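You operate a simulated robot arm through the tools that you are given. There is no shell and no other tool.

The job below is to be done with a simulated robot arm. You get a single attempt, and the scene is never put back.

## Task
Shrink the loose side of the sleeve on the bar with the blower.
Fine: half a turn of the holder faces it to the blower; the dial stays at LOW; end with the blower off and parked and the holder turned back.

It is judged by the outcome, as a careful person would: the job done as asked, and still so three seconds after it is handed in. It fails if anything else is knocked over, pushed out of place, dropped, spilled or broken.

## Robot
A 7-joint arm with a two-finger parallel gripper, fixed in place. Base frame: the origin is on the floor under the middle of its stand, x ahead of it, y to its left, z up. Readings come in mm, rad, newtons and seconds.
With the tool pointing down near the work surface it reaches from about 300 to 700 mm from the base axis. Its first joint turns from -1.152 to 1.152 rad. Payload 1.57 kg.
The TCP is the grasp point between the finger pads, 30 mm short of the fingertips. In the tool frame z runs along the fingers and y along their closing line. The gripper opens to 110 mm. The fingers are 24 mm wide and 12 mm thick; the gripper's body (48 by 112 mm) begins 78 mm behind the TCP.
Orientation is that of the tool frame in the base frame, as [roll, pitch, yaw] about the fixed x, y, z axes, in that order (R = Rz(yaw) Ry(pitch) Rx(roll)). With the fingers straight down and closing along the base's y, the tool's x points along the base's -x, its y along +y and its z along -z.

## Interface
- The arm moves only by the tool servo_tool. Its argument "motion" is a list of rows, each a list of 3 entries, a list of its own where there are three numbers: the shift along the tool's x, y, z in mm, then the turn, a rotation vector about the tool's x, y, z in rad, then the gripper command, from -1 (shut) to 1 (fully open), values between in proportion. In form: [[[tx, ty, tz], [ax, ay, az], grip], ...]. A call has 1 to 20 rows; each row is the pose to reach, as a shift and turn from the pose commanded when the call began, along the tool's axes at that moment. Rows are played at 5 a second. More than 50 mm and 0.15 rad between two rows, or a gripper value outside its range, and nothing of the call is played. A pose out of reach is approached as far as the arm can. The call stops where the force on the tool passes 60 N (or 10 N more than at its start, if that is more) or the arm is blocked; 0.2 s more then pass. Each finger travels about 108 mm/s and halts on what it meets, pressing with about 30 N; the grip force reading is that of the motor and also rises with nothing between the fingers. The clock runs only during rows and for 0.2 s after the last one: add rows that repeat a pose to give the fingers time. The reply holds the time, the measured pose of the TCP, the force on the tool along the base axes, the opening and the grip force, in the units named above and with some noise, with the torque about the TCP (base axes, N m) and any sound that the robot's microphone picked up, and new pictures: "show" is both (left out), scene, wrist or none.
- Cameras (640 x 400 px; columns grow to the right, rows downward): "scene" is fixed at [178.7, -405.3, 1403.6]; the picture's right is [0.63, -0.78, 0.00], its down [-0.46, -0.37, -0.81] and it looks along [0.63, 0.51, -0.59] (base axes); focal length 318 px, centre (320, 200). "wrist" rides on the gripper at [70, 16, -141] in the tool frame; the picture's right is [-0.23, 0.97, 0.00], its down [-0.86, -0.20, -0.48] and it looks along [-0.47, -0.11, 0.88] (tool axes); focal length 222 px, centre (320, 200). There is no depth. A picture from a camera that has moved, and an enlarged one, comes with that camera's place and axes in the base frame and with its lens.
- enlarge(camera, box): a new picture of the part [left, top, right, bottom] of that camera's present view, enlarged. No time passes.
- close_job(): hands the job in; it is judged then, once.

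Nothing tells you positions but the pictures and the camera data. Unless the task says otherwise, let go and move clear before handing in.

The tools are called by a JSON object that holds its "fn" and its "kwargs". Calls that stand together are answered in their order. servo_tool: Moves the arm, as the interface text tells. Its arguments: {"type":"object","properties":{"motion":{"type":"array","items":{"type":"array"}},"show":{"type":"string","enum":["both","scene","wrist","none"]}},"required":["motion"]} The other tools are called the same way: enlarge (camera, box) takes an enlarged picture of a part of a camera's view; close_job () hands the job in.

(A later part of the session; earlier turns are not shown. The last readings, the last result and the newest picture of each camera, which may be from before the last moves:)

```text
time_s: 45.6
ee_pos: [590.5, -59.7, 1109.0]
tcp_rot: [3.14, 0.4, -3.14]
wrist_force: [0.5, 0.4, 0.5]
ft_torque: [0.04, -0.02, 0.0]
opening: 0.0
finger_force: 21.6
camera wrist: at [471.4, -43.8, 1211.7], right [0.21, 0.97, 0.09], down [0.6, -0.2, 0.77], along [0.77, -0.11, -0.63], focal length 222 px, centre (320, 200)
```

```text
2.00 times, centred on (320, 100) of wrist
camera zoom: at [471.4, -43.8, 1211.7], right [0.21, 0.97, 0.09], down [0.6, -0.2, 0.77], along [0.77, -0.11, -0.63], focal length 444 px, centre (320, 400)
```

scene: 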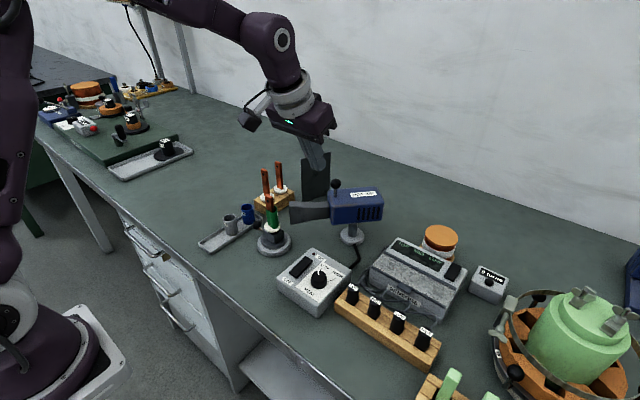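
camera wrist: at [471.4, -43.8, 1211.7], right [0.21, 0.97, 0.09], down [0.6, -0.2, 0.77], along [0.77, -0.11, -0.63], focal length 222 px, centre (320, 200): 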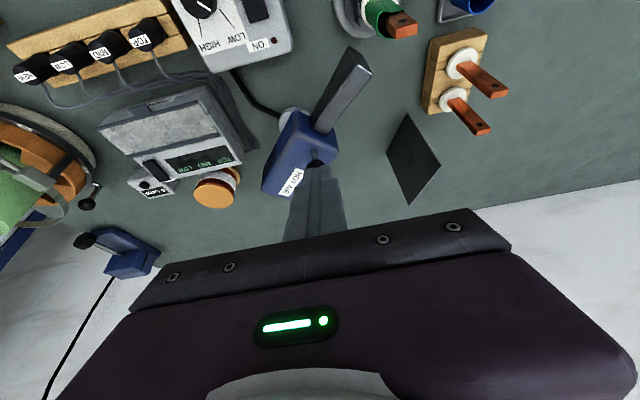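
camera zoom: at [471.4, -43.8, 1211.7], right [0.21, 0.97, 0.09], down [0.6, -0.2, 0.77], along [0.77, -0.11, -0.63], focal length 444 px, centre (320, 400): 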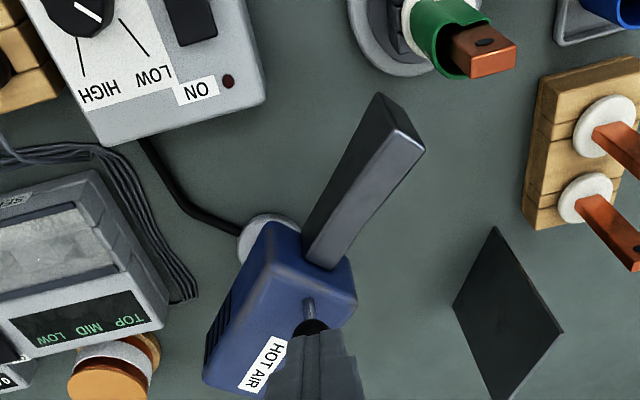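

The blower faces the sleeve, the gripper is shut, and the rocker's ON half is centred at about (513, -94). I'll move above it and go back to tool-down.

{"fn": "servo_tool", "kwargs": {"motion": [[[20, -8, -1], [0, 0.1, 0], -1], [[41, -17, -2], [0, 0.2, 0], -1], [[62, -26, -3], [0, 0.3, 0], -1], [[83.6, -34.3, -3.8], [0, 0.4, 0], -1], [[99, -34.3, 33], [0, 0.4, 0], -1], [[114.7, -34.3, 69.9], [0, 0.4, 0], -1], [[114.7, -34.3, 69.9], [0, 0.4, 0], -1]], "show": "both"}}

{"fn": "enlarge", "kwargs": {"camera": "wrist", "box": [200, 60, 440, 240]}}

{"fn": "enlarge", "kwargs": {"camera": "scene", "box": [240, 180, 380, 320]}}

```text
time_s: 47.2
ee_pos: [509.1, -94.3, 999.1]
tcp_rot: [-3.141, 0.001, -3.141]
wrist_force: [-0.8, 0.0, -0.5]
ft_torque: [0.0, 0.01, 0.0]
opening: 0.0
finger_force: 22.0
camera wrist: at [440.7, -78.5, 1139.8], right [0.23, 0.97, 0.0], down [0.86, -0.2, 0.48], along [0.47, -0.11, -0.88], focal length 222 px, centre (320, 200)
```

scene: 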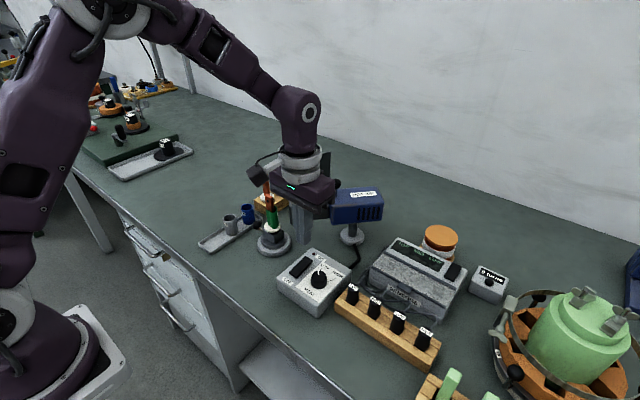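
wrist: 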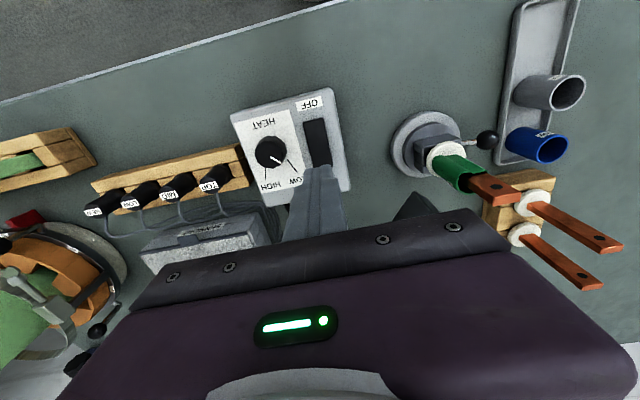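

```text
2.22 times, centred on (320, 150) of wrist
camera zoom: at [440.7, -78.5, 1139.8], right [0.23, 0.97, 0.0], down [0.86, -0.2, 0.48], along [0.47, -0.11, -0.88], focal length 494 px, centre (320, 311)
```

zoom: 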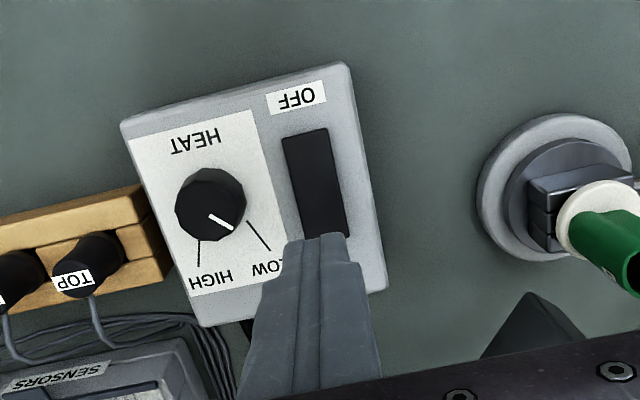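

```text
2.86 times, centred on (310, 250) of scene
camera zoom: at [178.7, -405.3, 1403.6], right [0.63, -0.78, 0.0], down [-0.46, -0.37, -0.81], along [0.63, 0.51, -0.59], focal length 909 px, centre (349, 57)
```

zoom: 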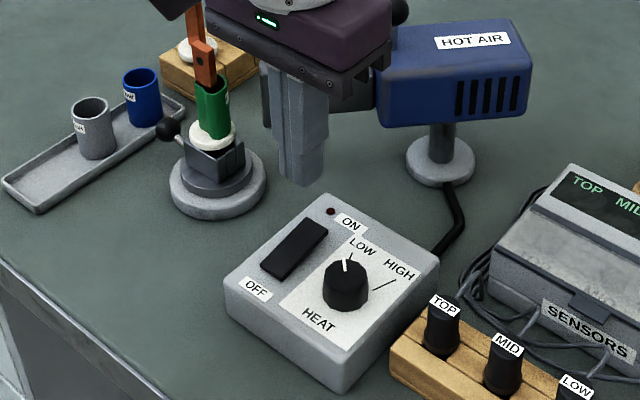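

I'm above the rocker and will shift slightly to centre on its ON half. Then I'll lower to just above the expected contact height.

{"fn": "servo_tool", "kwargs": {"motion": [[[-4, -1, 25], [0, 0, 0], -1], [[-4, -1, 45], [0, 0, 0], -1], [[-4, -1, 54], [0, 0, 0], -1], [[-4, -1, 57], [0, 0, 0], -1], [[-4, -1, 60], [0, 0, 0], -1]], "show": "both"}}

{"fn": "enlarge", "kwargs": {"camera": "scene", "box": [260, 200, 370, 310]}}

{"fn": "enlarge", "kwargs": {"camera": "wrist", "box": [200, 60, 440, 240]}}

```text
time_s: 48.4
ee_pos: [515.6, -94.8, 940.5]
tcp_rot: [3.141, 0.003, 3.141]
wrist_force: [1.2, 0.2, 1.4]
ft_torque: [0.02, -0.04, 0.01]
opening: 0.0
finger_force: 21.5
camera wrist: at [446.1, -78.3, 1080.6], right [0.23, 0.97, 0.0], down [0.85, -0.2, 0.48], along [0.47, -0.11, -0.88], focal length 222 px, centre (320, 200)
```

scene: 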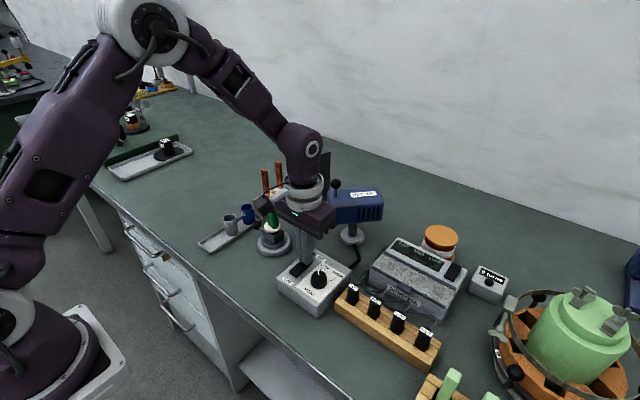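
wrist: 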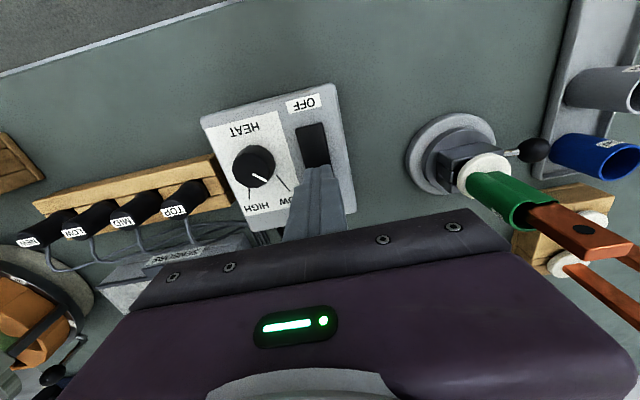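

```text
3.64 times, centred on (315, 255) of scene
camera zoom: at [178.8, -405.2, 1403.6], right [0.63, -0.78, 0.0], down [-0.46, -0.37, -0.81], along [0.63, 0.51, -0.59], focal length 1156 px, centre (338, 0)
```

zoom: 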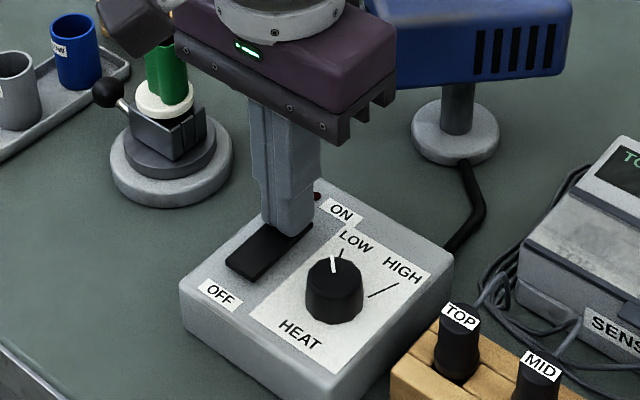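

```text
2.22 times, centred on (320, 150) of wrist
camera zoom: at [446.1, -78.3, 1080.6], right [0.23, 0.97, 0.0], down [0.85, -0.2, 0.48], along [0.47, -0.11, -0.88], focal length 494 px, centre (320, 311)
```

zoom: 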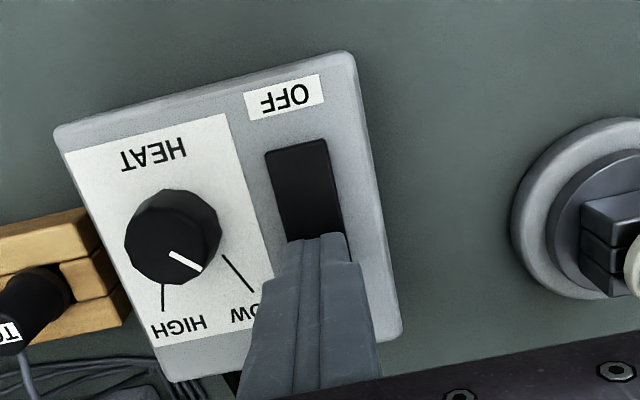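

The tip is just touching the rocker's ON half. I'll press down in small steps and watch the force, the LED and any sound.

{"fn": "servo_tool", "kwargs": {"motion": [[[0, 0, 3], [0, 0, 0], -1], [[0, 0, 5], [0, 0, 0], -1], [[0, 0, 7], [0, 0, 0], -1]], "show": "scene"}}

{"fn": "enlarge", "kwargs": {"camera": "scene", "box": [240, 180, 370, 310]}}

```text
time_s: 49.1
ee_pos: [515.7, -93.9, 938.1]
tcp_rot: [3.142, 0.003, -3.141]
wrist_force: [-1.6, 0.5, 8.5]
ft_torque: [0.02, 0.12, -0.06]
opening: 0.0
finger_force: 21.4
stopped in row 3: the force on the tool passed its limit at 69 N (the readings are from after the stop); the commanded pose is now the measured one
```

scene: 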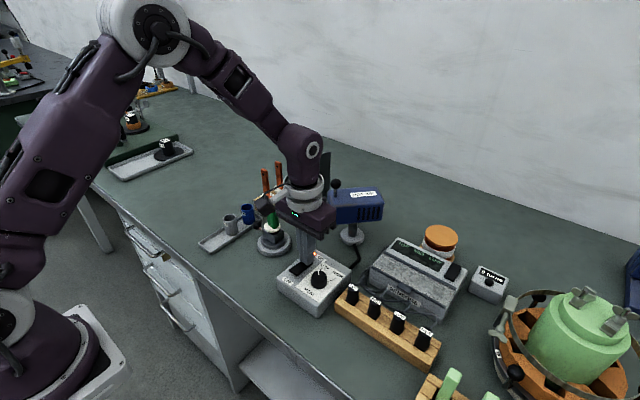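

```text
3.08 times, centred on (305, 245) of scene
camera zoom: at [178.6, -405.2, 1403.6], right [0.63, -0.78, 0.0], down [-0.46, -0.37, -0.81], along [0.63, 0.51, -0.59], focal length 979 px, centre (366, 62)
```

zoom: 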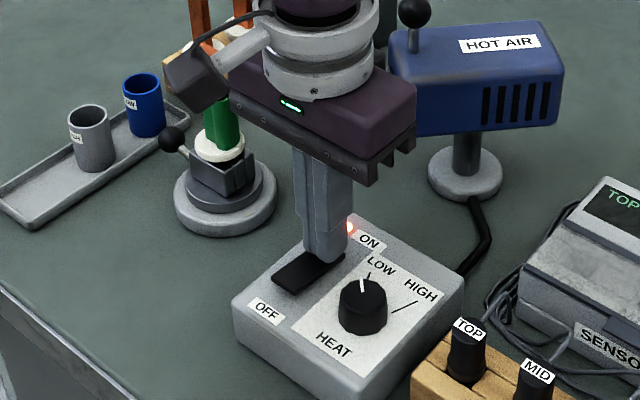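

The LED is lit, so the blower came on at about t = 48.9 s. I'll lift off, hover over the OFF half of the rocker, and watch the sleeve from there.

{"fn": "servo_tool", "kwargs": {"motion": [[[0, 0, -20], [0, 0, 0], -1], [[16, 0, -25], [0, 0, 0], -1], [[33, 0, -25], [0, 0, 0], -1]], "show": "both"}}

{"fn": "enlarge", "kwargs": {"camera": "wrist", "box": [380, 80, 600, 260]}}

{"fn": "enlarge", "kwargs": {"camera": "scene", "box": [240, 170, 340, 270]}}

```text
time_s: 49.9
ee_pos: [481.9, -94.9, 961.9]
tcp_rot: [-3.141, 0.004, 3.141]
wrist_force: [-0.8, 0.7, -0.1]
ft_torque: [0.01, 0.0, 0.04]
opening: 0.1
finger_force: 21.6
camera wrist: at [413.2, -79.2, 1103.5], right [0.23, 0.97, 0.0], down [0.85, -0.2, 0.48], along [0.47, -0.11, -0.88], focal length 222 px, centre (320, 200)
```

scene: 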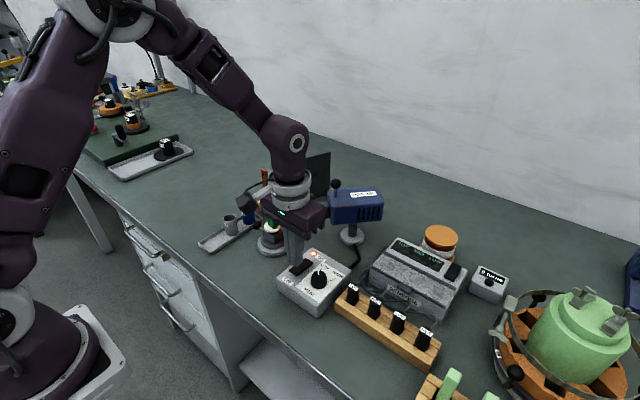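
wrist: 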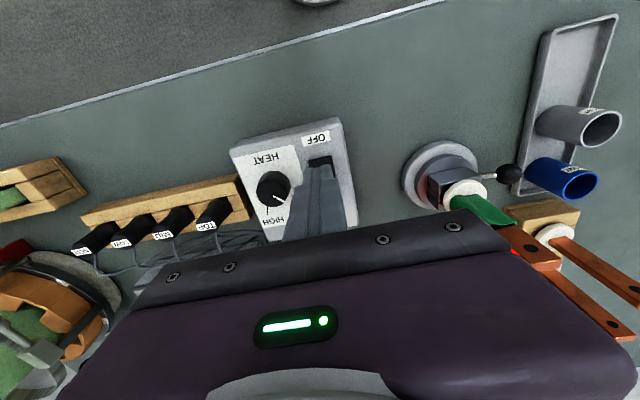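

```text
2.22 times, centred on (490, 170) of wrist
camera zoom: at [413.2, -79.2, 1103.5], right [0.23, 0.97, 0.0], down [0.85, -0.2, 0.48], along [0.47, -0.11, -0.88], focal length 494 px, centre (-58, 267)
```

zoom: 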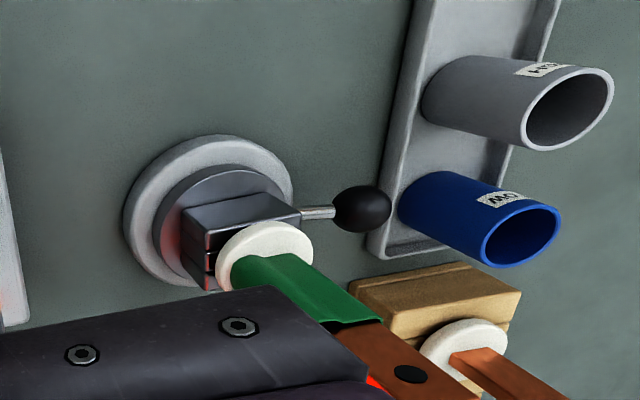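

```text
4.00 times, centred on (290, 220) of scene
camera zoom: at [178.8, -405.3, 1403.6], right [0.63, -0.78, 0.0], down [-0.46, -0.37, -0.81], along [0.63, 0.51, -0.59], focal length 1272 px, centre (440, 120)
```

zoom: 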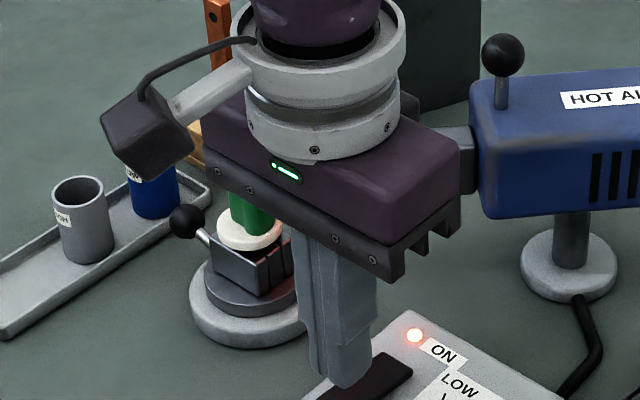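

The nozzle is glowing and heating. The hand blocks my view of the sleeve, so I'll sidestep toward -y, still close to the switch.

{"fn": "servo_tool", "kwargs": {"motion": [[[0, -35, -30], [0, 0, 0], -1], [[0, -70, -40], [0, 0, 0], -1], [[0, -100, -40], [0, 0, 0], -1]], "show": "scene"}}

{"fn": "enlarge", "kwargs": {"camera": "scene", "box": [240, 170, 340, 270]}}

{"fn": "enlarge", "kwargs": {"camera": "scene", "box": [250, 185, 300, 245]}}

```text
time_s: 50.7
ee_pos: [484.9, -194.8, 1004.6]
tcp_rot: [-3.138, 0.004, 3.141]
wrist_force: [0.0, -0.4, 1.2]
ft_torque: [-0.01, -0.02, -0.02]
opening: 0.0
finger_force: 21.3
```

scene: 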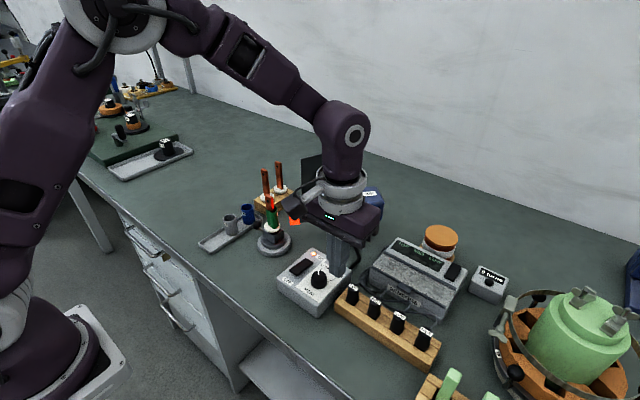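

```text
4.00 times, centred on (290, 220) of scene
camera zoom: at [178.8, -405.2, 1403.6], right [0.63, -0.78, 0.0], down [-0.46, -0.37, -0.81], along [0.63, 0.51, -0.59], focal length 1272 px, centre (440, 120)
```

zoom: 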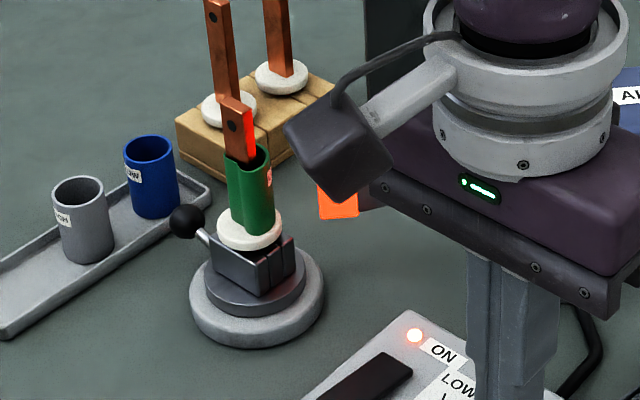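

```text
6.67 times, centred on (275, 215) of scene
camera zoom: at [178.8, -405.2, 1403.6], right [0.63, -0.78, 0.0], down [-0.46, -0.37, -0.81], along [0.63, 0.51, -0.59], focal length 2120 px, centre (620, 100)
```

zoom: 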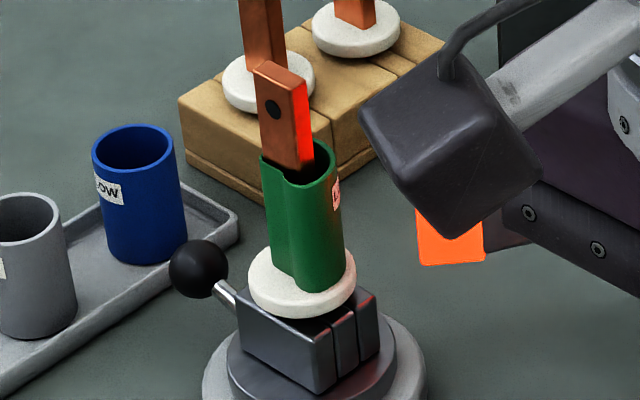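

The view is good now and the loose side still bulges. I'll hold for about a second and re-check.

{"fn": "servo_tool", "kwargs": {"motion": [[[0, -5, 0], [0, 0, 0], -1], [[0, -5, 0], [0, 0, 0], -1], [[0, -5, 0], [0, 0, 0], -1], [[0, -5, 0], [0, 0, 0], -1], [[0, -5, 0], [0, 0, 0], -1]], "show": "none"}}

{"fn": "enlarge", "kwargs": {"camera": "scene", "box": [250, 185, 300, 245]}}

```text
time_s: 51.9
ee_pos: [482.8, -199.2, 1003.6]
tcp_rot: [-3.142, 0.003, -3.141]
wrist_force: [0.4, -0.1, -0.2]
ft_torque: [0.0, 0.01, 0.0]
opening: 0.0
finger_force: 21.3
```

```text
6.67 times, centred on (275, 215) of scene
camera zoom: at [178.7, -405.3, 1403.6], right [0.63, -0.78, 0.0], down [-0.46, -0.37, -0.81], along [0.63, 0.51, -0.59], focal length 2120 px, centre (620, 100)
```

zoom: 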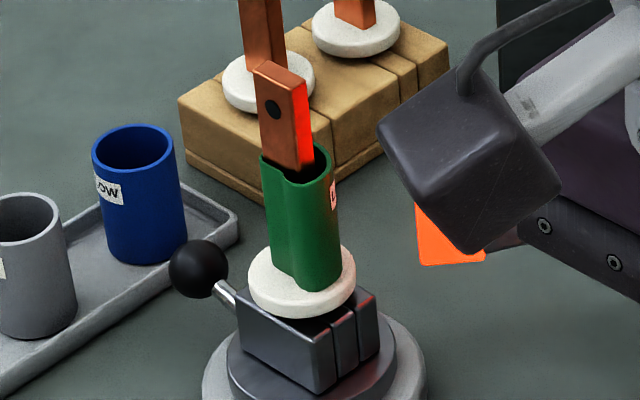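

The bulge has started to shrink a little. I'll hold another second.

{"fn": "servo_tool", "kwargs": {"motion": [[[0, 0, 0], [0, 0, 0], -1], [[0, 0, 0], [0, 0, 0], -1], [[0, 0, 0], [0, 0, 0], -1], [[0, 0, 0], [0, 0, 0], -1], [[0, 0, 0], [0, 0, 0], -1]], "show": "none"}}

{"fn": "enlarge", "kwargs": {"camera": "scene", "box": [250, 185, 300, 245]}}

```text
time_s: 53.1
ee_pos: [484.1, -200.0, 1003.6]
tcp_rot: [-3.141, 0.004, -3.141]
wrist_force: [-0.3, 0.3, 0.0]
ft_torque: [0.0, -0.03, 0.02]
opening: 0.0
finger_force: 20.4
```

```text
6.67 times, centred on (275, 215) of scene
camera zoom: at [178.7, -405.3, 1403.6], right [0.63, -0.78, 0.0], down [-0.46, -0.37, -0.81], along [0.63, 0.51, -0.59], focal length 2120 px, centre (620, 100)
```

zoom: 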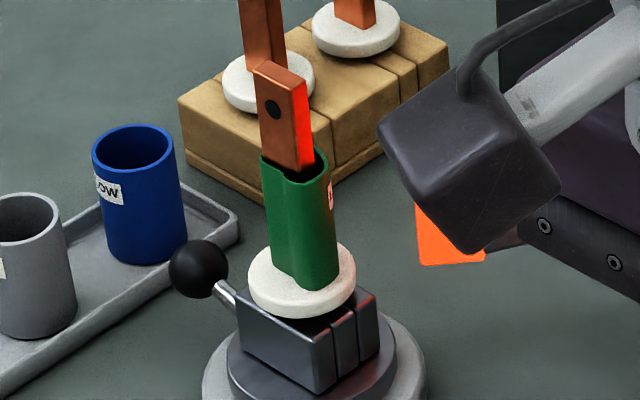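

It's shrinking steadily, so I'll keep holding and checking.

{"fn": "servo_tool", "kwargs": {"motion": [[[0, 0, 0], [0, 0, 0], -1], [[0, 0, 0], [0, 0, 0], -1], [[0, 0, 0], [0, 0, 0], -1], [[0, 0, 0], [0, 0, 0], -1], [[0, 0, 0], [0, 0, 0], -1], [[0, 0, 0], [0, 0, 0], -1], [[0, 0, 0], [0, 0, 0], -1]], "show": "none"}}

{"fn": "enlarge", "kwargs": {"camera": "scene", "box": [250, 185, 300, 245]}}

```text
time_s: 54.7
ee_pos: [484.0, -199.0, 1004.1]
tcp_rot: [3.141, 0.005, 3.14]
wrist_force: [0.4, -0.8, -1.1]
ft_torque: [0.01, 0.0, -0.03]
opening: 0.0
finger_force: 21.1
```

```text
6.67 times, centred on (275, 215) of scene
camera zoom: at [178.7, -405.3, 1403.6], right [0.63, -0.78, 0.0], down [-0.46, -0.37, -0.81], along [0.63, 0.51, -0.59], focal length 2120 px, centre (620, 100)
```

zoom: 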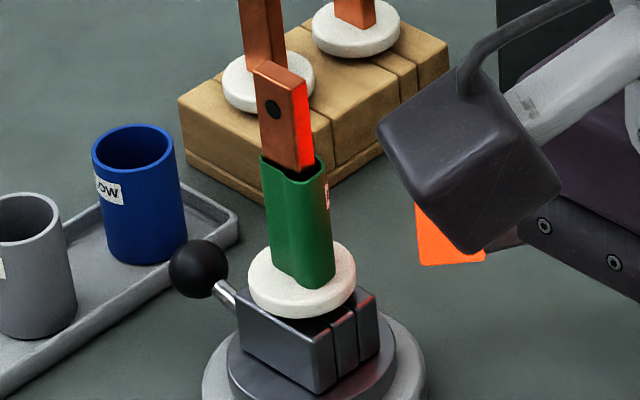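

The gap at the top is nearly closed but some bulge remains. I'll hold a bit longer.

{"fn": "servo_tool", "kwargs": {"motion": [[[0, 0, 0], [0, 0, 0], -1], [[0, 0, 0], [0, 0, 0], -1], [[0, 0, 0], [0, 0, 0], -1], [[0, 0, 0], [0, 0, 0], -1], [[0, 0, 0], [0, 0, 0], -1], [[0, 0, 0], [0, 0, 0], -1]], "show": "none"}}

{"fn": "enlarge", "kwargs": {"camera": "scene", "box": [250, 185, 300, 245]}}

```text
time_s: 56.1
ee_pos: [483.4, -199.2, 1003.4]
tcp_rot: [-3.14, 0.004, 3.141]
wrist_force: [-0.4, 0.7, 0.4]
ft_torque: [0.0, 0.02, 0.0]
opening: 0.2
finger_force: 21.3
```

```text
6.67 times, centred on (275, 215) of scene
camera zoom: at [178.7, -405.3, 1403.6], right [0.63, -0.78, 0.0], down [-0.46, -0.37, -0.81], along [0.63, 0.51, -0.59], focal length 2120 px, centre (620, 100)
```

zoom: 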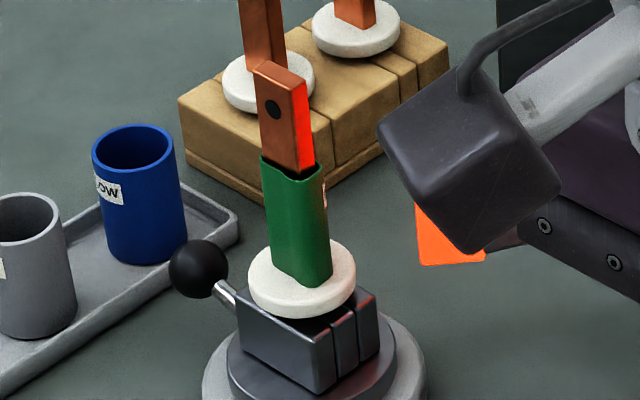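

It's almost tight. I'll zoom in more closely while the clock is stopped to judge the remaining gap.

{"fn": "enlarge", "kwargs": {"camera": "scene", "box": [262, 200, 282, 232]}}

{"fn": "enlarge", "kwargs": {"camera": "wrist", "box": [400, 60, 640, 240]}}

```text
12.50 times, centred on (272, 216) of scene
camera zoom: at [178.7, -405.3, 1403.6], right [0.63, -0.78, 0.0], down [-0.46, -0.37, -0.81], along [0.63, 0.51, -0.59], focal length 3976 px, centre (920, 0)
```

zoom: 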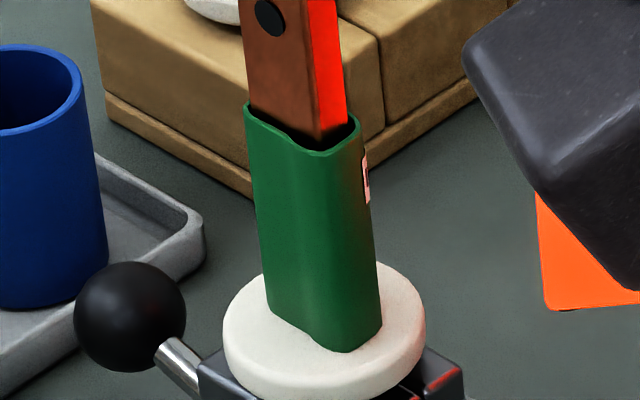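

```text
2.22 times, centred on (520, 150) of wrist
camera zoom: at [413.6, -183.6, 1143.9], right [0.23, 0.97, 0.0], down [0.85, -0.2, 0.48], along [0.47, -0.11, -0.88], focal length 494 px, centre (-124, 311)
```

zoom: 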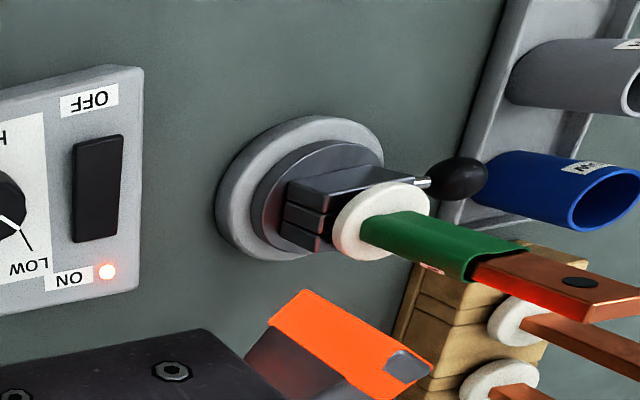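

A gap of roughly 1 mm is left on the heated edge. I'll hold briefly and look again.

{"fn": "servo_tool", "kwargs": {"motion": [[[0, 0, 0], [0, 0, 0], -1], [[0, 0, 0], [0, 0, 0], -1], [[0, 0, 0], [0, 0, 0], -1], [[0, 0, 0], [0, 0, 0], -1]], "show": "none"}}

{"fn": "enlarge", "kwargs": {"camera": "scene", "box": [262, 200, 282, 232]}}

{"fn": "enlarge", "kwargs": {"camera": "wrist", "box": [530, 120, 640, 220]}}

```text
time_s: 57.1
ee_pos: [484.1, -200.5, 1003.2]
tcp_rot: [-3.14, 0.004, 3.14]
wrist_force: [0.0, 0.1, -0.8]
ft_torque: [-0.02, 0.0, -0.02]
opening: 0.2
finger_force: 21.3
```

```text
12.50 times, centred on (272, 216) of scene
camera zoom: at [178.7, -405.3, 1403.6], right [0.63, -0.78, 0.0], down [-0.46, -0.37, -0.81], along [0.63, 0.51, -0.59], focal length 3976 px, centre (920, 0)
```

zoom: 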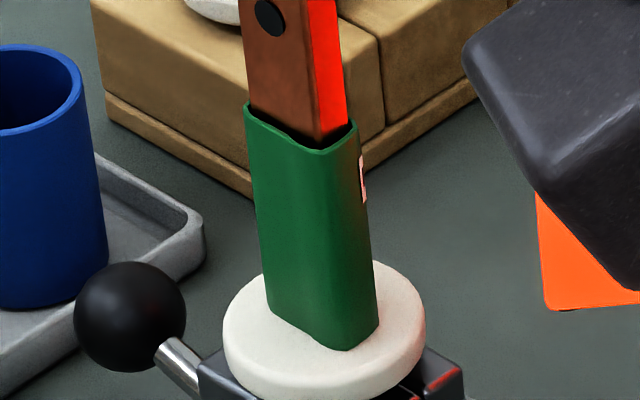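

```text
4.00 times, centred on (585, 170) of wrist
camera zoom: at [413.6, -183.6, 1143.8], right [0.23, 0.97, 0.0], down [0.85, -0.2, 0.48], along [0.47, -0.11, -0.88], focal length 888 px, centre (-740, 320)
```

zoom: 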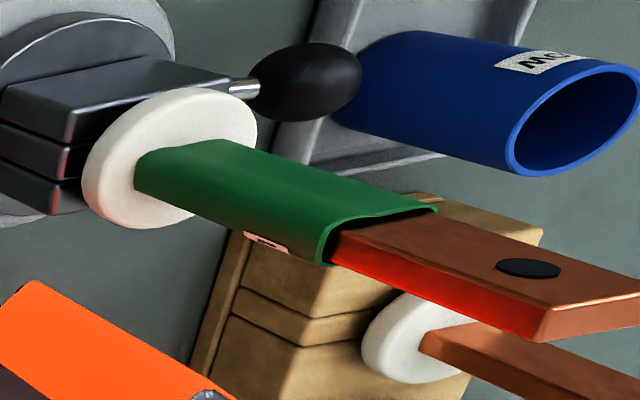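

It's closing on the bar. I'll hold one more short interval.

{"fn": "servo_tool", "kwargs": {"motion": [[[0, 0, 0], [0, 0, 0], -1], [[0, 0, 0], [0, 0, 0], -1], [[0, 0, 0], [0, 0, 0], -1], [[0, 0, 0], [0, 0, 0], -1]], "show": "none"}}

{"fn": "enlarge", "kwargs": {"camera": "scene", "box": [262, 200, 282, 232]}}

{"fn": "enlarge", "kwargs": {"camera": "wrist", "box": [530, 120, 640, 220]}}

```text
time_s: 58.1
ee_pos: [483.0, -199.9, 1003.8]
tcp_rot: [-3.141, 0.004, -3.14]
wrist_force: [0.6, 0.6, 0.6]
ft_torque: [0.03, 0.0, -0.02]
opening: 0.0
finger_force: 21.2
```

```text
12.50 times, centred on (272, 216) of scene
camera zoom: at [178.7, -405.3, 1403.6], right [0.63, -0.78, 0.0], down [-0.46, -0.37, -0.81], along [0.63, 0.51, -0.59], focal length 3976 px, centre (920, 0)
```

zoom: 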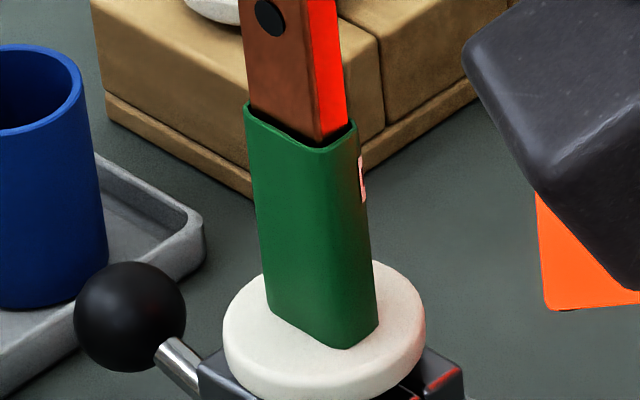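

```text
4.00 times, centred on (585, 170) of wrist
camera zoom: at [413.6, -183.6, 1143.8], right [0.23, 0.97, 0.0], down [0.85, -0.2, 0.48], along [0.47, -0.11, -0.88], focal length 888 px, centre (-740, 320)
```

zoom: 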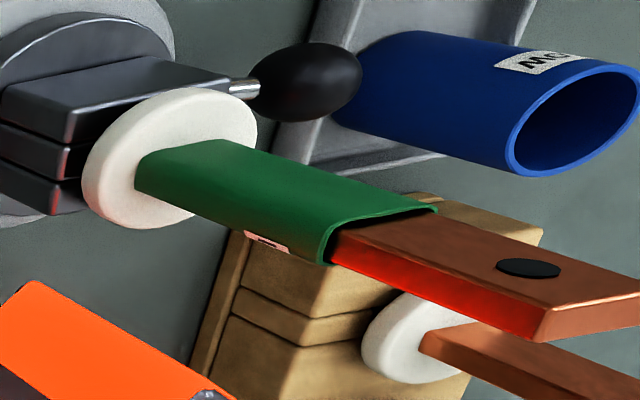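

The sleeve now wraps the bar evenly and the last second brought no further change, so it's done. I'll press OFF now.

{"fn": "servo_tool", "kwargs": {"motion": [[[0, 45, 0], [0, 0, 0], -1], [[-1, 90, 8], [0, 0, 0], -1], [[-1, 105.5, 43], [0, 0, 0], -1], [[-1, 105.5, 60], [0, 0, 0], -1], [[-1, 105.5, 64], [0, 0, 0], -1], [[-1, 105.5, 67], [0, 0, 0], -1], [[-1, 105.5, 70], [0, 0, 0], -1]], "show": "both"}}

{"fn": "enlarge", "kwargs": {"camera": "scene", "box": [240, 180, 370, 310]}}

```text
time_s: 59.6
ee_pos: [482.6, -94.3, 938.1]
tcp_rot: [-3.139, 0.006, 3.14]
wrist_force: [-9.6, 2.6, 19.2]
ft_torque: [0.08, 0.02, 0.04]
opening: 0.0
finger_force: 22.0
stopped in row 7: the force on the tool passed its limit at 71 N (the readings are from after the stop); the commanded pose is now the measured one
camera wrist: at [413.5, -78.4, 1078.5], right [0.23, 0.97, 0.0], down [0.85, -0.2, 0.48], along [0.47, -0.11, -0.88], focal length 222 px, centre (320, 200)
```

scene: 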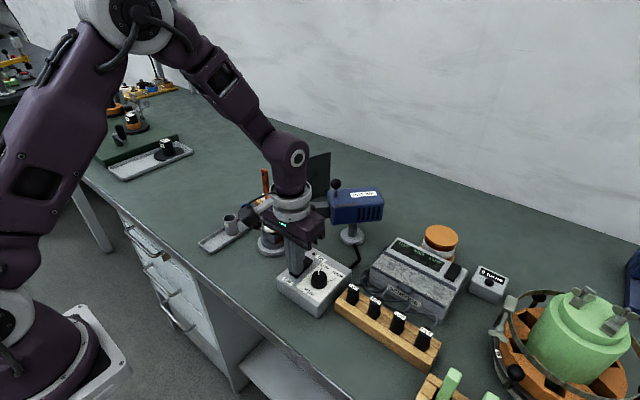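
wrist: 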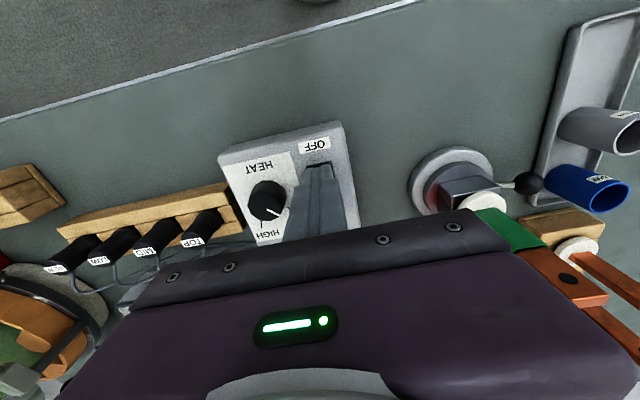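

```text
3.08 times, centred on (305, 245) of scene
camera zoom: at [178.2, -405.1, 1403.7], right [0.63, -0.78, 0.0], down [-0.46, -0.37, -0.81], along [0.63, 0.51, -0.59], focal length 979 px, centre (366, 62)
```

zoom: 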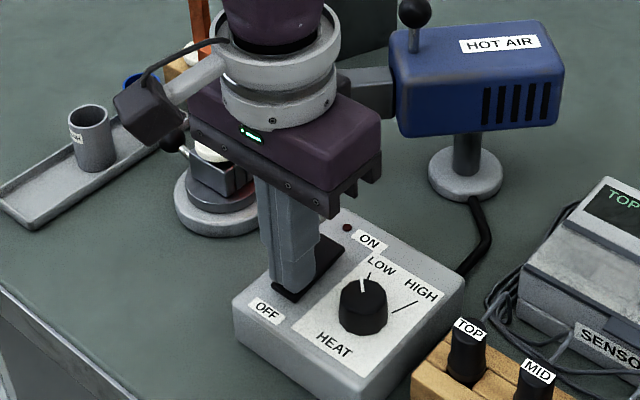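

The LED is out, so the blower is off. I'll lift clear and move behind (on the base side of) the blower's handle, with the fingers shut and tilted forward, ready to push it back to park.

{"fn": "servo_tool", "kwargs": {"motion": [[[0, 0, -40], [0, 0, 0], -1], [[0, 0, -85], [0, 0, 0], -1], [[0, 0, -130], [0, 0, 0], -1], [[-30, 6, -137], [0, -0.1, 0], -1], [[-60, 12, -137], [0, -0.2, 0], -1], [[-90, 18, -137], [0, -0.3, 0], -1], [[-117.4, 24.3, -137], [0, -0.4, 0], -1], [[-117.4, 24.3, -137], [0, -0.4, 0], -1]], "show": "both"}}

{"fn": "enlarge", "kwargs": {"camera": "scene", "box": [240, 130, 400, 270]}}

{"fn": "enlarge", "kwargs": {"camera": "wrist", "box": [200, 60, 440, 240]}}

```text
time_s: 61.4
ee_pos: [603.0, -72.2, 1074.6]
tcp_rot: [-3.139, 0.407, -3.141]
wrist_force: [0.0, -0.4, -0.1]
ft_torque: [0.0, 0.01, 0.0]
opening: 0.0
finger_force: 21.7
camera wrist: at [483.8, -54.9, 1177.1], right [0.21, 0.97, 0.09], down [0.6, -0.2, 0.78], along [0.78, -0.11, -0.62], focal length 222 px, centre (320, 200)
```

scene: 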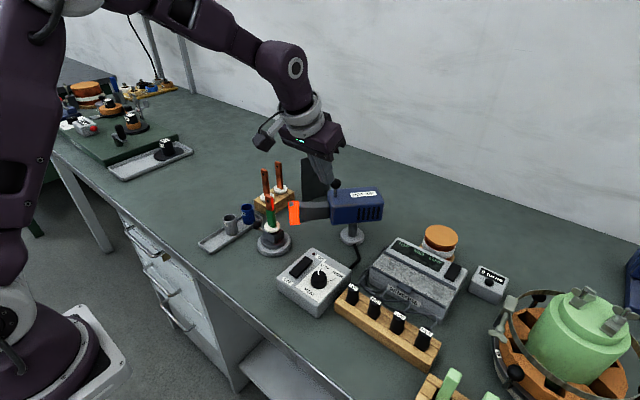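
wrist: 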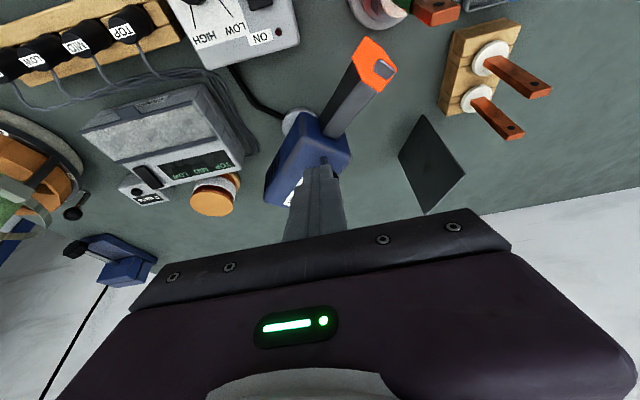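

```text
2.86 times, centred on (320, 200) of scene
camera zoom: at [178.8, -405.2, 1403.6], right [0.63, -0.78, 0.0], down [-0.46, -0.37, -0.81], along [0.63, 0.51, -0.59], focal length 909 px, centre (320, 200)
```

zoom: 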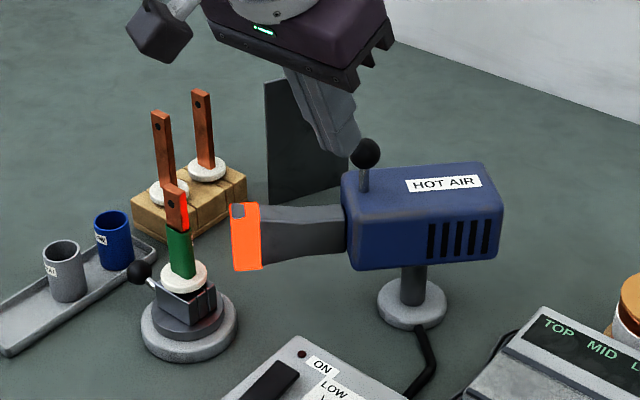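

```text
2.22 times, centred on (320, 150) of wrist
camera zoom: at [483.8, -54.9, 1177.1], right [0.21, 0.97, 0.09], down [0.6, -0.2, 0.78], along [0.78, -0.11, -0.62], focal length 494 px, centre (320, 311)
```

zoom: 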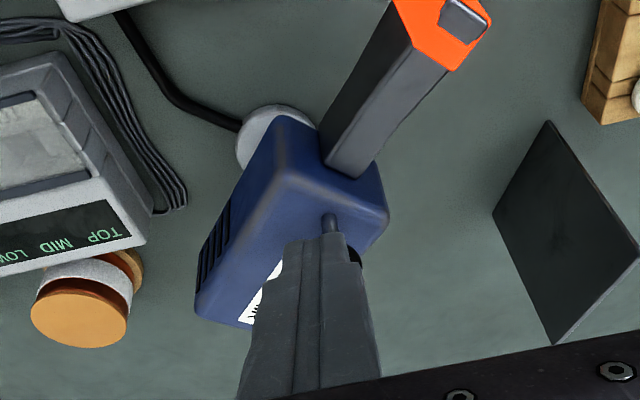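

The blower is off and its nozzle is still cooling. I'll lower the shut fingertips just behind the handle ball.

{"fn": "servo_tool", "kwargs": {"motion": [[[5, 1, 15], [0, 0, 0], -1], [[10, 2, 30], [0, 0, 0], -1], [[13.9, 2.2, 40.8], [0, 0, 0], -1], [[13.9, 2.2, 40.8], [0, 0, 0], -1]], "show": "both"}}

{"fn": "enlarge", "kwargs": {"camera": "scene", "box": [290, 140, 380, 230]}}

{"fn": "enlarge", "kwargs": {"camera": "wrist", "box": [200, 60, 440, 240]}}

```text
time_s: 62.4
ee_pos: [604.8, -68.0, 1031.2]
tcp_rot: [-3.139, 0.405, 3.141]
wrist_force: [-0.5, 0.0, -0.4]
ft_torque: [0.0, -0.03, 0.01]
opening: 0.1
finger_force: 21.8
camera wrist: at [485.1, -51.5, 1132.6], right [0.21, 0.97, 0.09], down [0.6, -0.2, 0.78], along [0.77, -0.11, -0.62], focal length 222 px, centre (320, 200)
```

scene: 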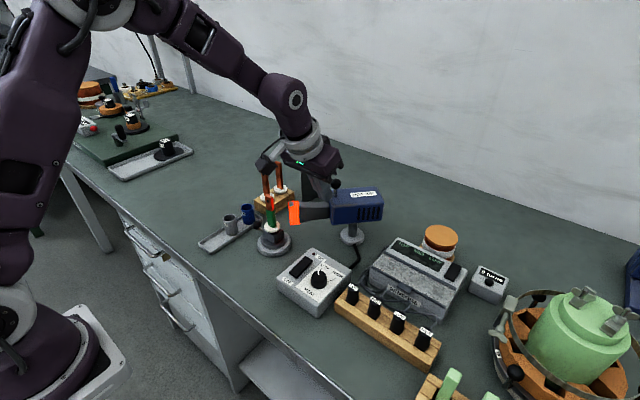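
wrist: 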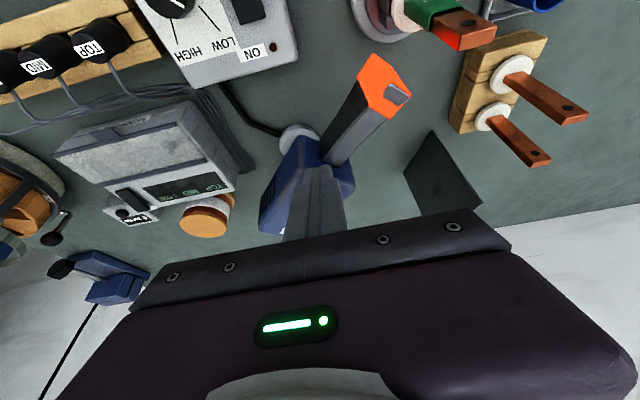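

```text
4.44 times, centred on (335, 185) of scene
camera zoom: at [178.7, -405.3, 1403.6], right [0.63, -0.78, 0.0], down [-0.46, -0.37, -0.81], along [0.63, 0.51, -0.59], focal length 1414 px, centre (253, 267)
```

zoom: 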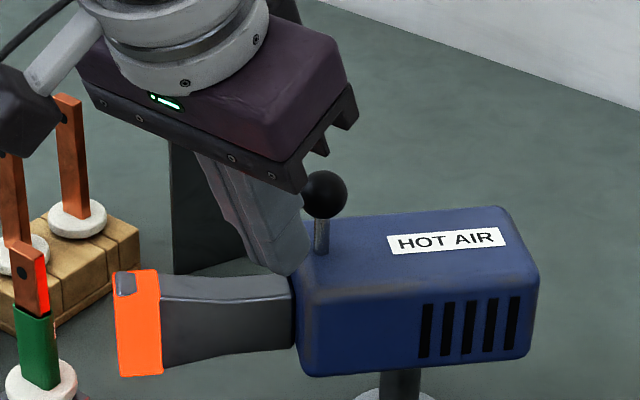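

```text
2.22 times, centred on (320, 150) of wrist
camera zoom: at [485.1, -51.5, 1132.6], right [0.21, 0.97, 0.09], down [0.6, -0.2, 0.78], along [0.77, -0.11, -0.62], focal length 494 px, centre (320, 311)
```

zoom: 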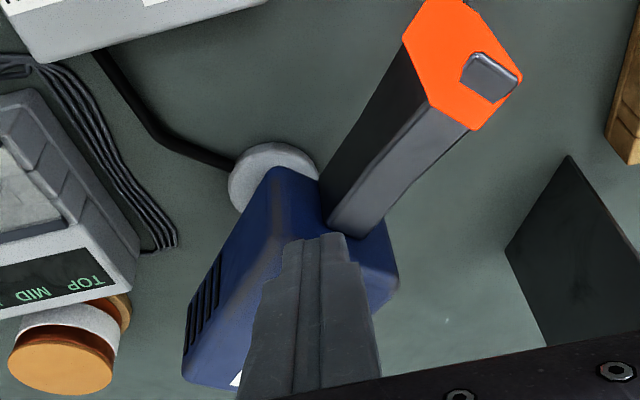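

The fingertips sit behind the ball and above the blower body. I'll push along the arc to about halfway and check.

{"fn": "servo_tool", "kwargs": {"motion": [[[-7, -1, 3], [0, 0, 0], -1], [[-12.5, -1.8, 5.4], [0, 0, 0], -1], [[-14.7, 0.7, 6.3], [0, 0, 0], -1], [[-17.1, 3.1, 7.3], [0, 0, 0], -1], [[-20, 5.4, 8.6], [0, 0, 0], -1], [[-23, 7.5, 9.9], [0, 0, 0], -1], [[-26.2, 9.3, 11.2], [0, 0, 0], -1], [[-29.4, 10.8, 12.6], [0, 0, 0], -1], [[-32.8, 12, 14.1], [0, 0, 0], -1], [[-36.3, 12.8, 15.6], [0, 0, 0], -1], [[-36.3, 12.8, 15.6], [0, 0, 0], -1]], "show": "both"}}

{"fn": "enlarge", "kwargs": {"camera": "scene", "box": [240, 130, 400, 270]}}

{"fn": "enlarge", "kwargs": {"camera": "wrist", "box": [200, 60, 440, 240]}}

```text
time_s: 64.8
ee_pos: [643.1, -54.9, 1033.0]
tcp_rot: [-3.14, 0.407, -3.141]
wrist_force: [-1.8, 1.4, -0.7]
ft_torque: [-0.01, 0.06, 0.03]
opening: 0.0
finger_force: 21.4
camera wrist: at [524.2, -39.0, 1133.5], right [0.21, 0.97, 0.09], down [0.6, -0.2, 0.78], along [0.77, -0.11, -0.62], focal length 222 px, centre (320, 200)
```

scene: 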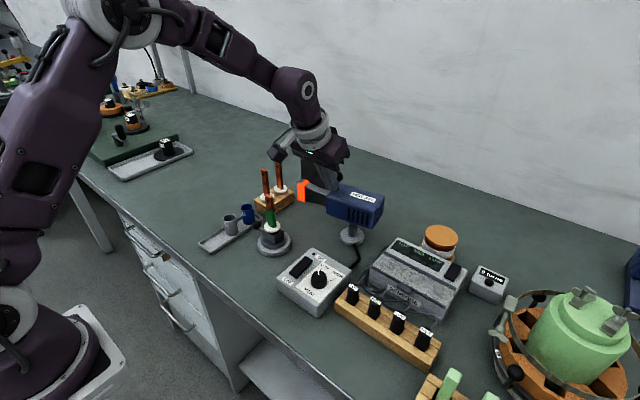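
wrist: 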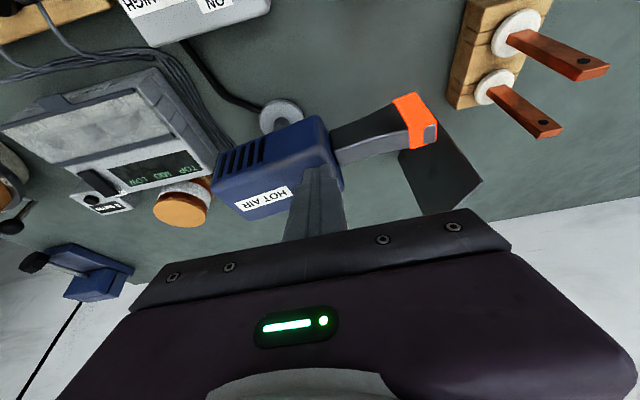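

```text
2.86 times, centred on (320, 200) of scene
camera zoom: at [178.7, -405.2, 1403.6], right [0.63, -0.78, 0.0], down [-0.46, -0.37, -0.81], along [0.63, 0.51, -0.59], focal length 909 px, centre (320, 200)
```

zoom: 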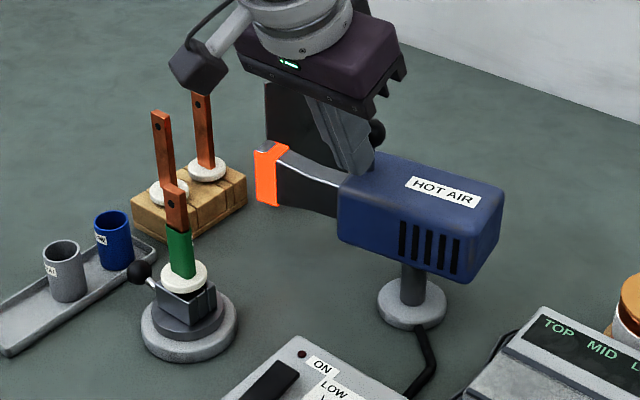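

```text
2.22 times, centred on (320, 150) of wrist
camera zoom: at [524.2, -39.0, 1133.5], right [0.21, 0.97, 0.09], down [0.6, -0.2, 0.78], along [0.77, -0.11, -0.62], focal length 494 px, centre (320, 311)
```

zoom: 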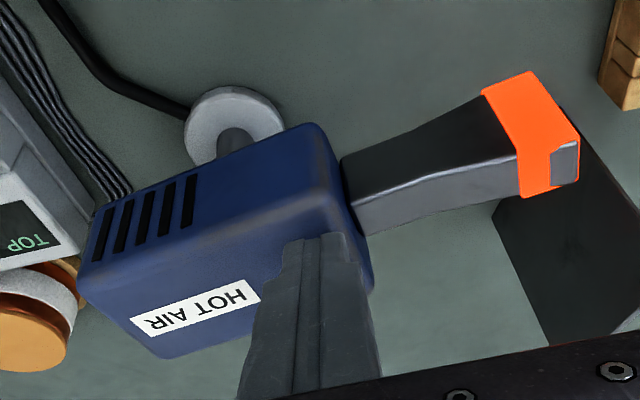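

It's turning back smoothly. I'll keep pushing until it's close to the parked angle.

{"fn": "servo_tool", "kwargs": {"motion": [[[-3.5, 0.5, 1.5], [0, 0, 0], -1], [[-7.1, 0.7, 3.0], [0, 0, 0], -1], [[-10.7, 0.5, 4.6], [0, 0, 0], -1], [[-14.2, 0, 6.1], [0, 0, 0], -1], [[-17.6, -0.9, 7.6], [0, 0, 0], -1], [[-20.0, -1.6, 8.6], [0, 0, 0], -1], [[-20.0, -1.6, 8.6], [0, 0, 0], -1]], "show": "both"}}

{"fn": "enlarge", "kwargs": {"camera": "scene", "box": [290, 140, 390, 260]}}

{"fn": "enlarge", "kwargs": {"camera": "wrist", "box": [200, 60, 440, 240]}}

```text
time_s: 66.4
ee_pos: [665.4, -57.9, 1032.3]
tcp_rot: [-3.141, 0.406, -3.141]
wrist_force: [0.0, -0.2, 0.0]
ft_torque: [-0.01, 0.0, 0.02]
opening: 0.0
finger_force: 21.0
camera wrist: at [545.9, -41.6, 1133.6], right [0.21, 0.97, 0.09], down [0.6, -0.2, 0.78], along [0.78, -0.11, -0.62], focal length 222 px, centre (320, 200)
```

scene: 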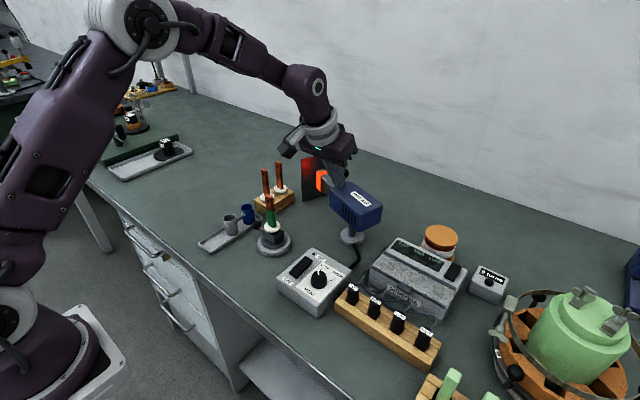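
wrist: 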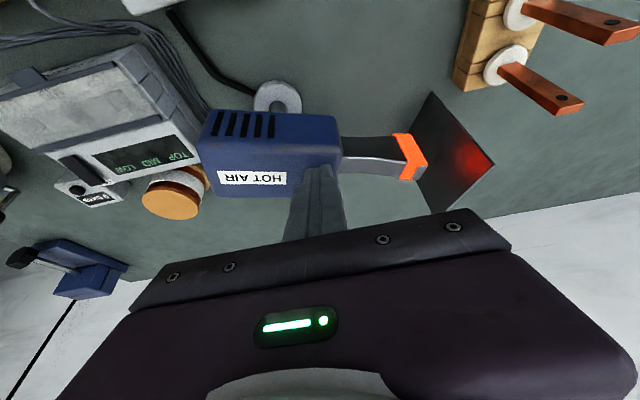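

```text
3.33 times, centred on (340, 200) of scene
camera zoom: at [178.7, -405.3, 1403.6], right [0.63, -0.78, 0.0], down [-0.46, -0.37, -0.81], along [0.63, 0.51, -0.59], focal length 1060 px, centre (253, 200)
```

zoom: 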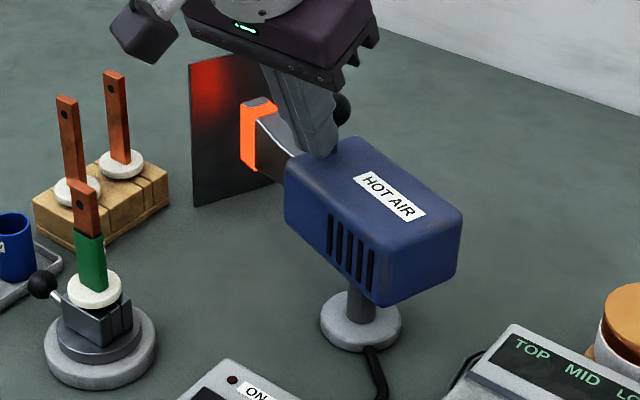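

```text
2.22 times, centred on (320, 150) of wrist
camera zoom: at [545.9, -41.6, 1133.6], right [0.21, 0.97, 0.09], down [0.6, -0.2, 0.78], along [0.78, -0.11, -0.62], focal length 494 px, centre (320, 311)
```

zoom: 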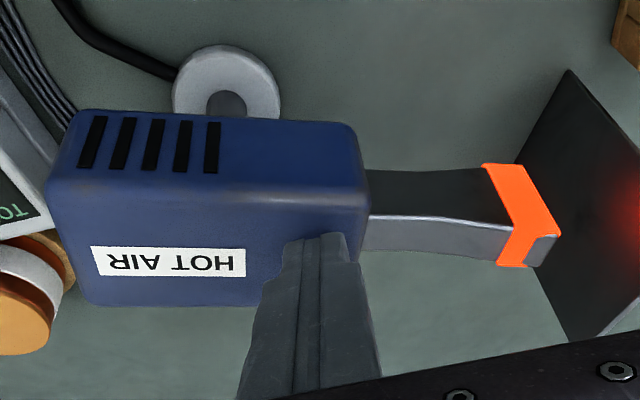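

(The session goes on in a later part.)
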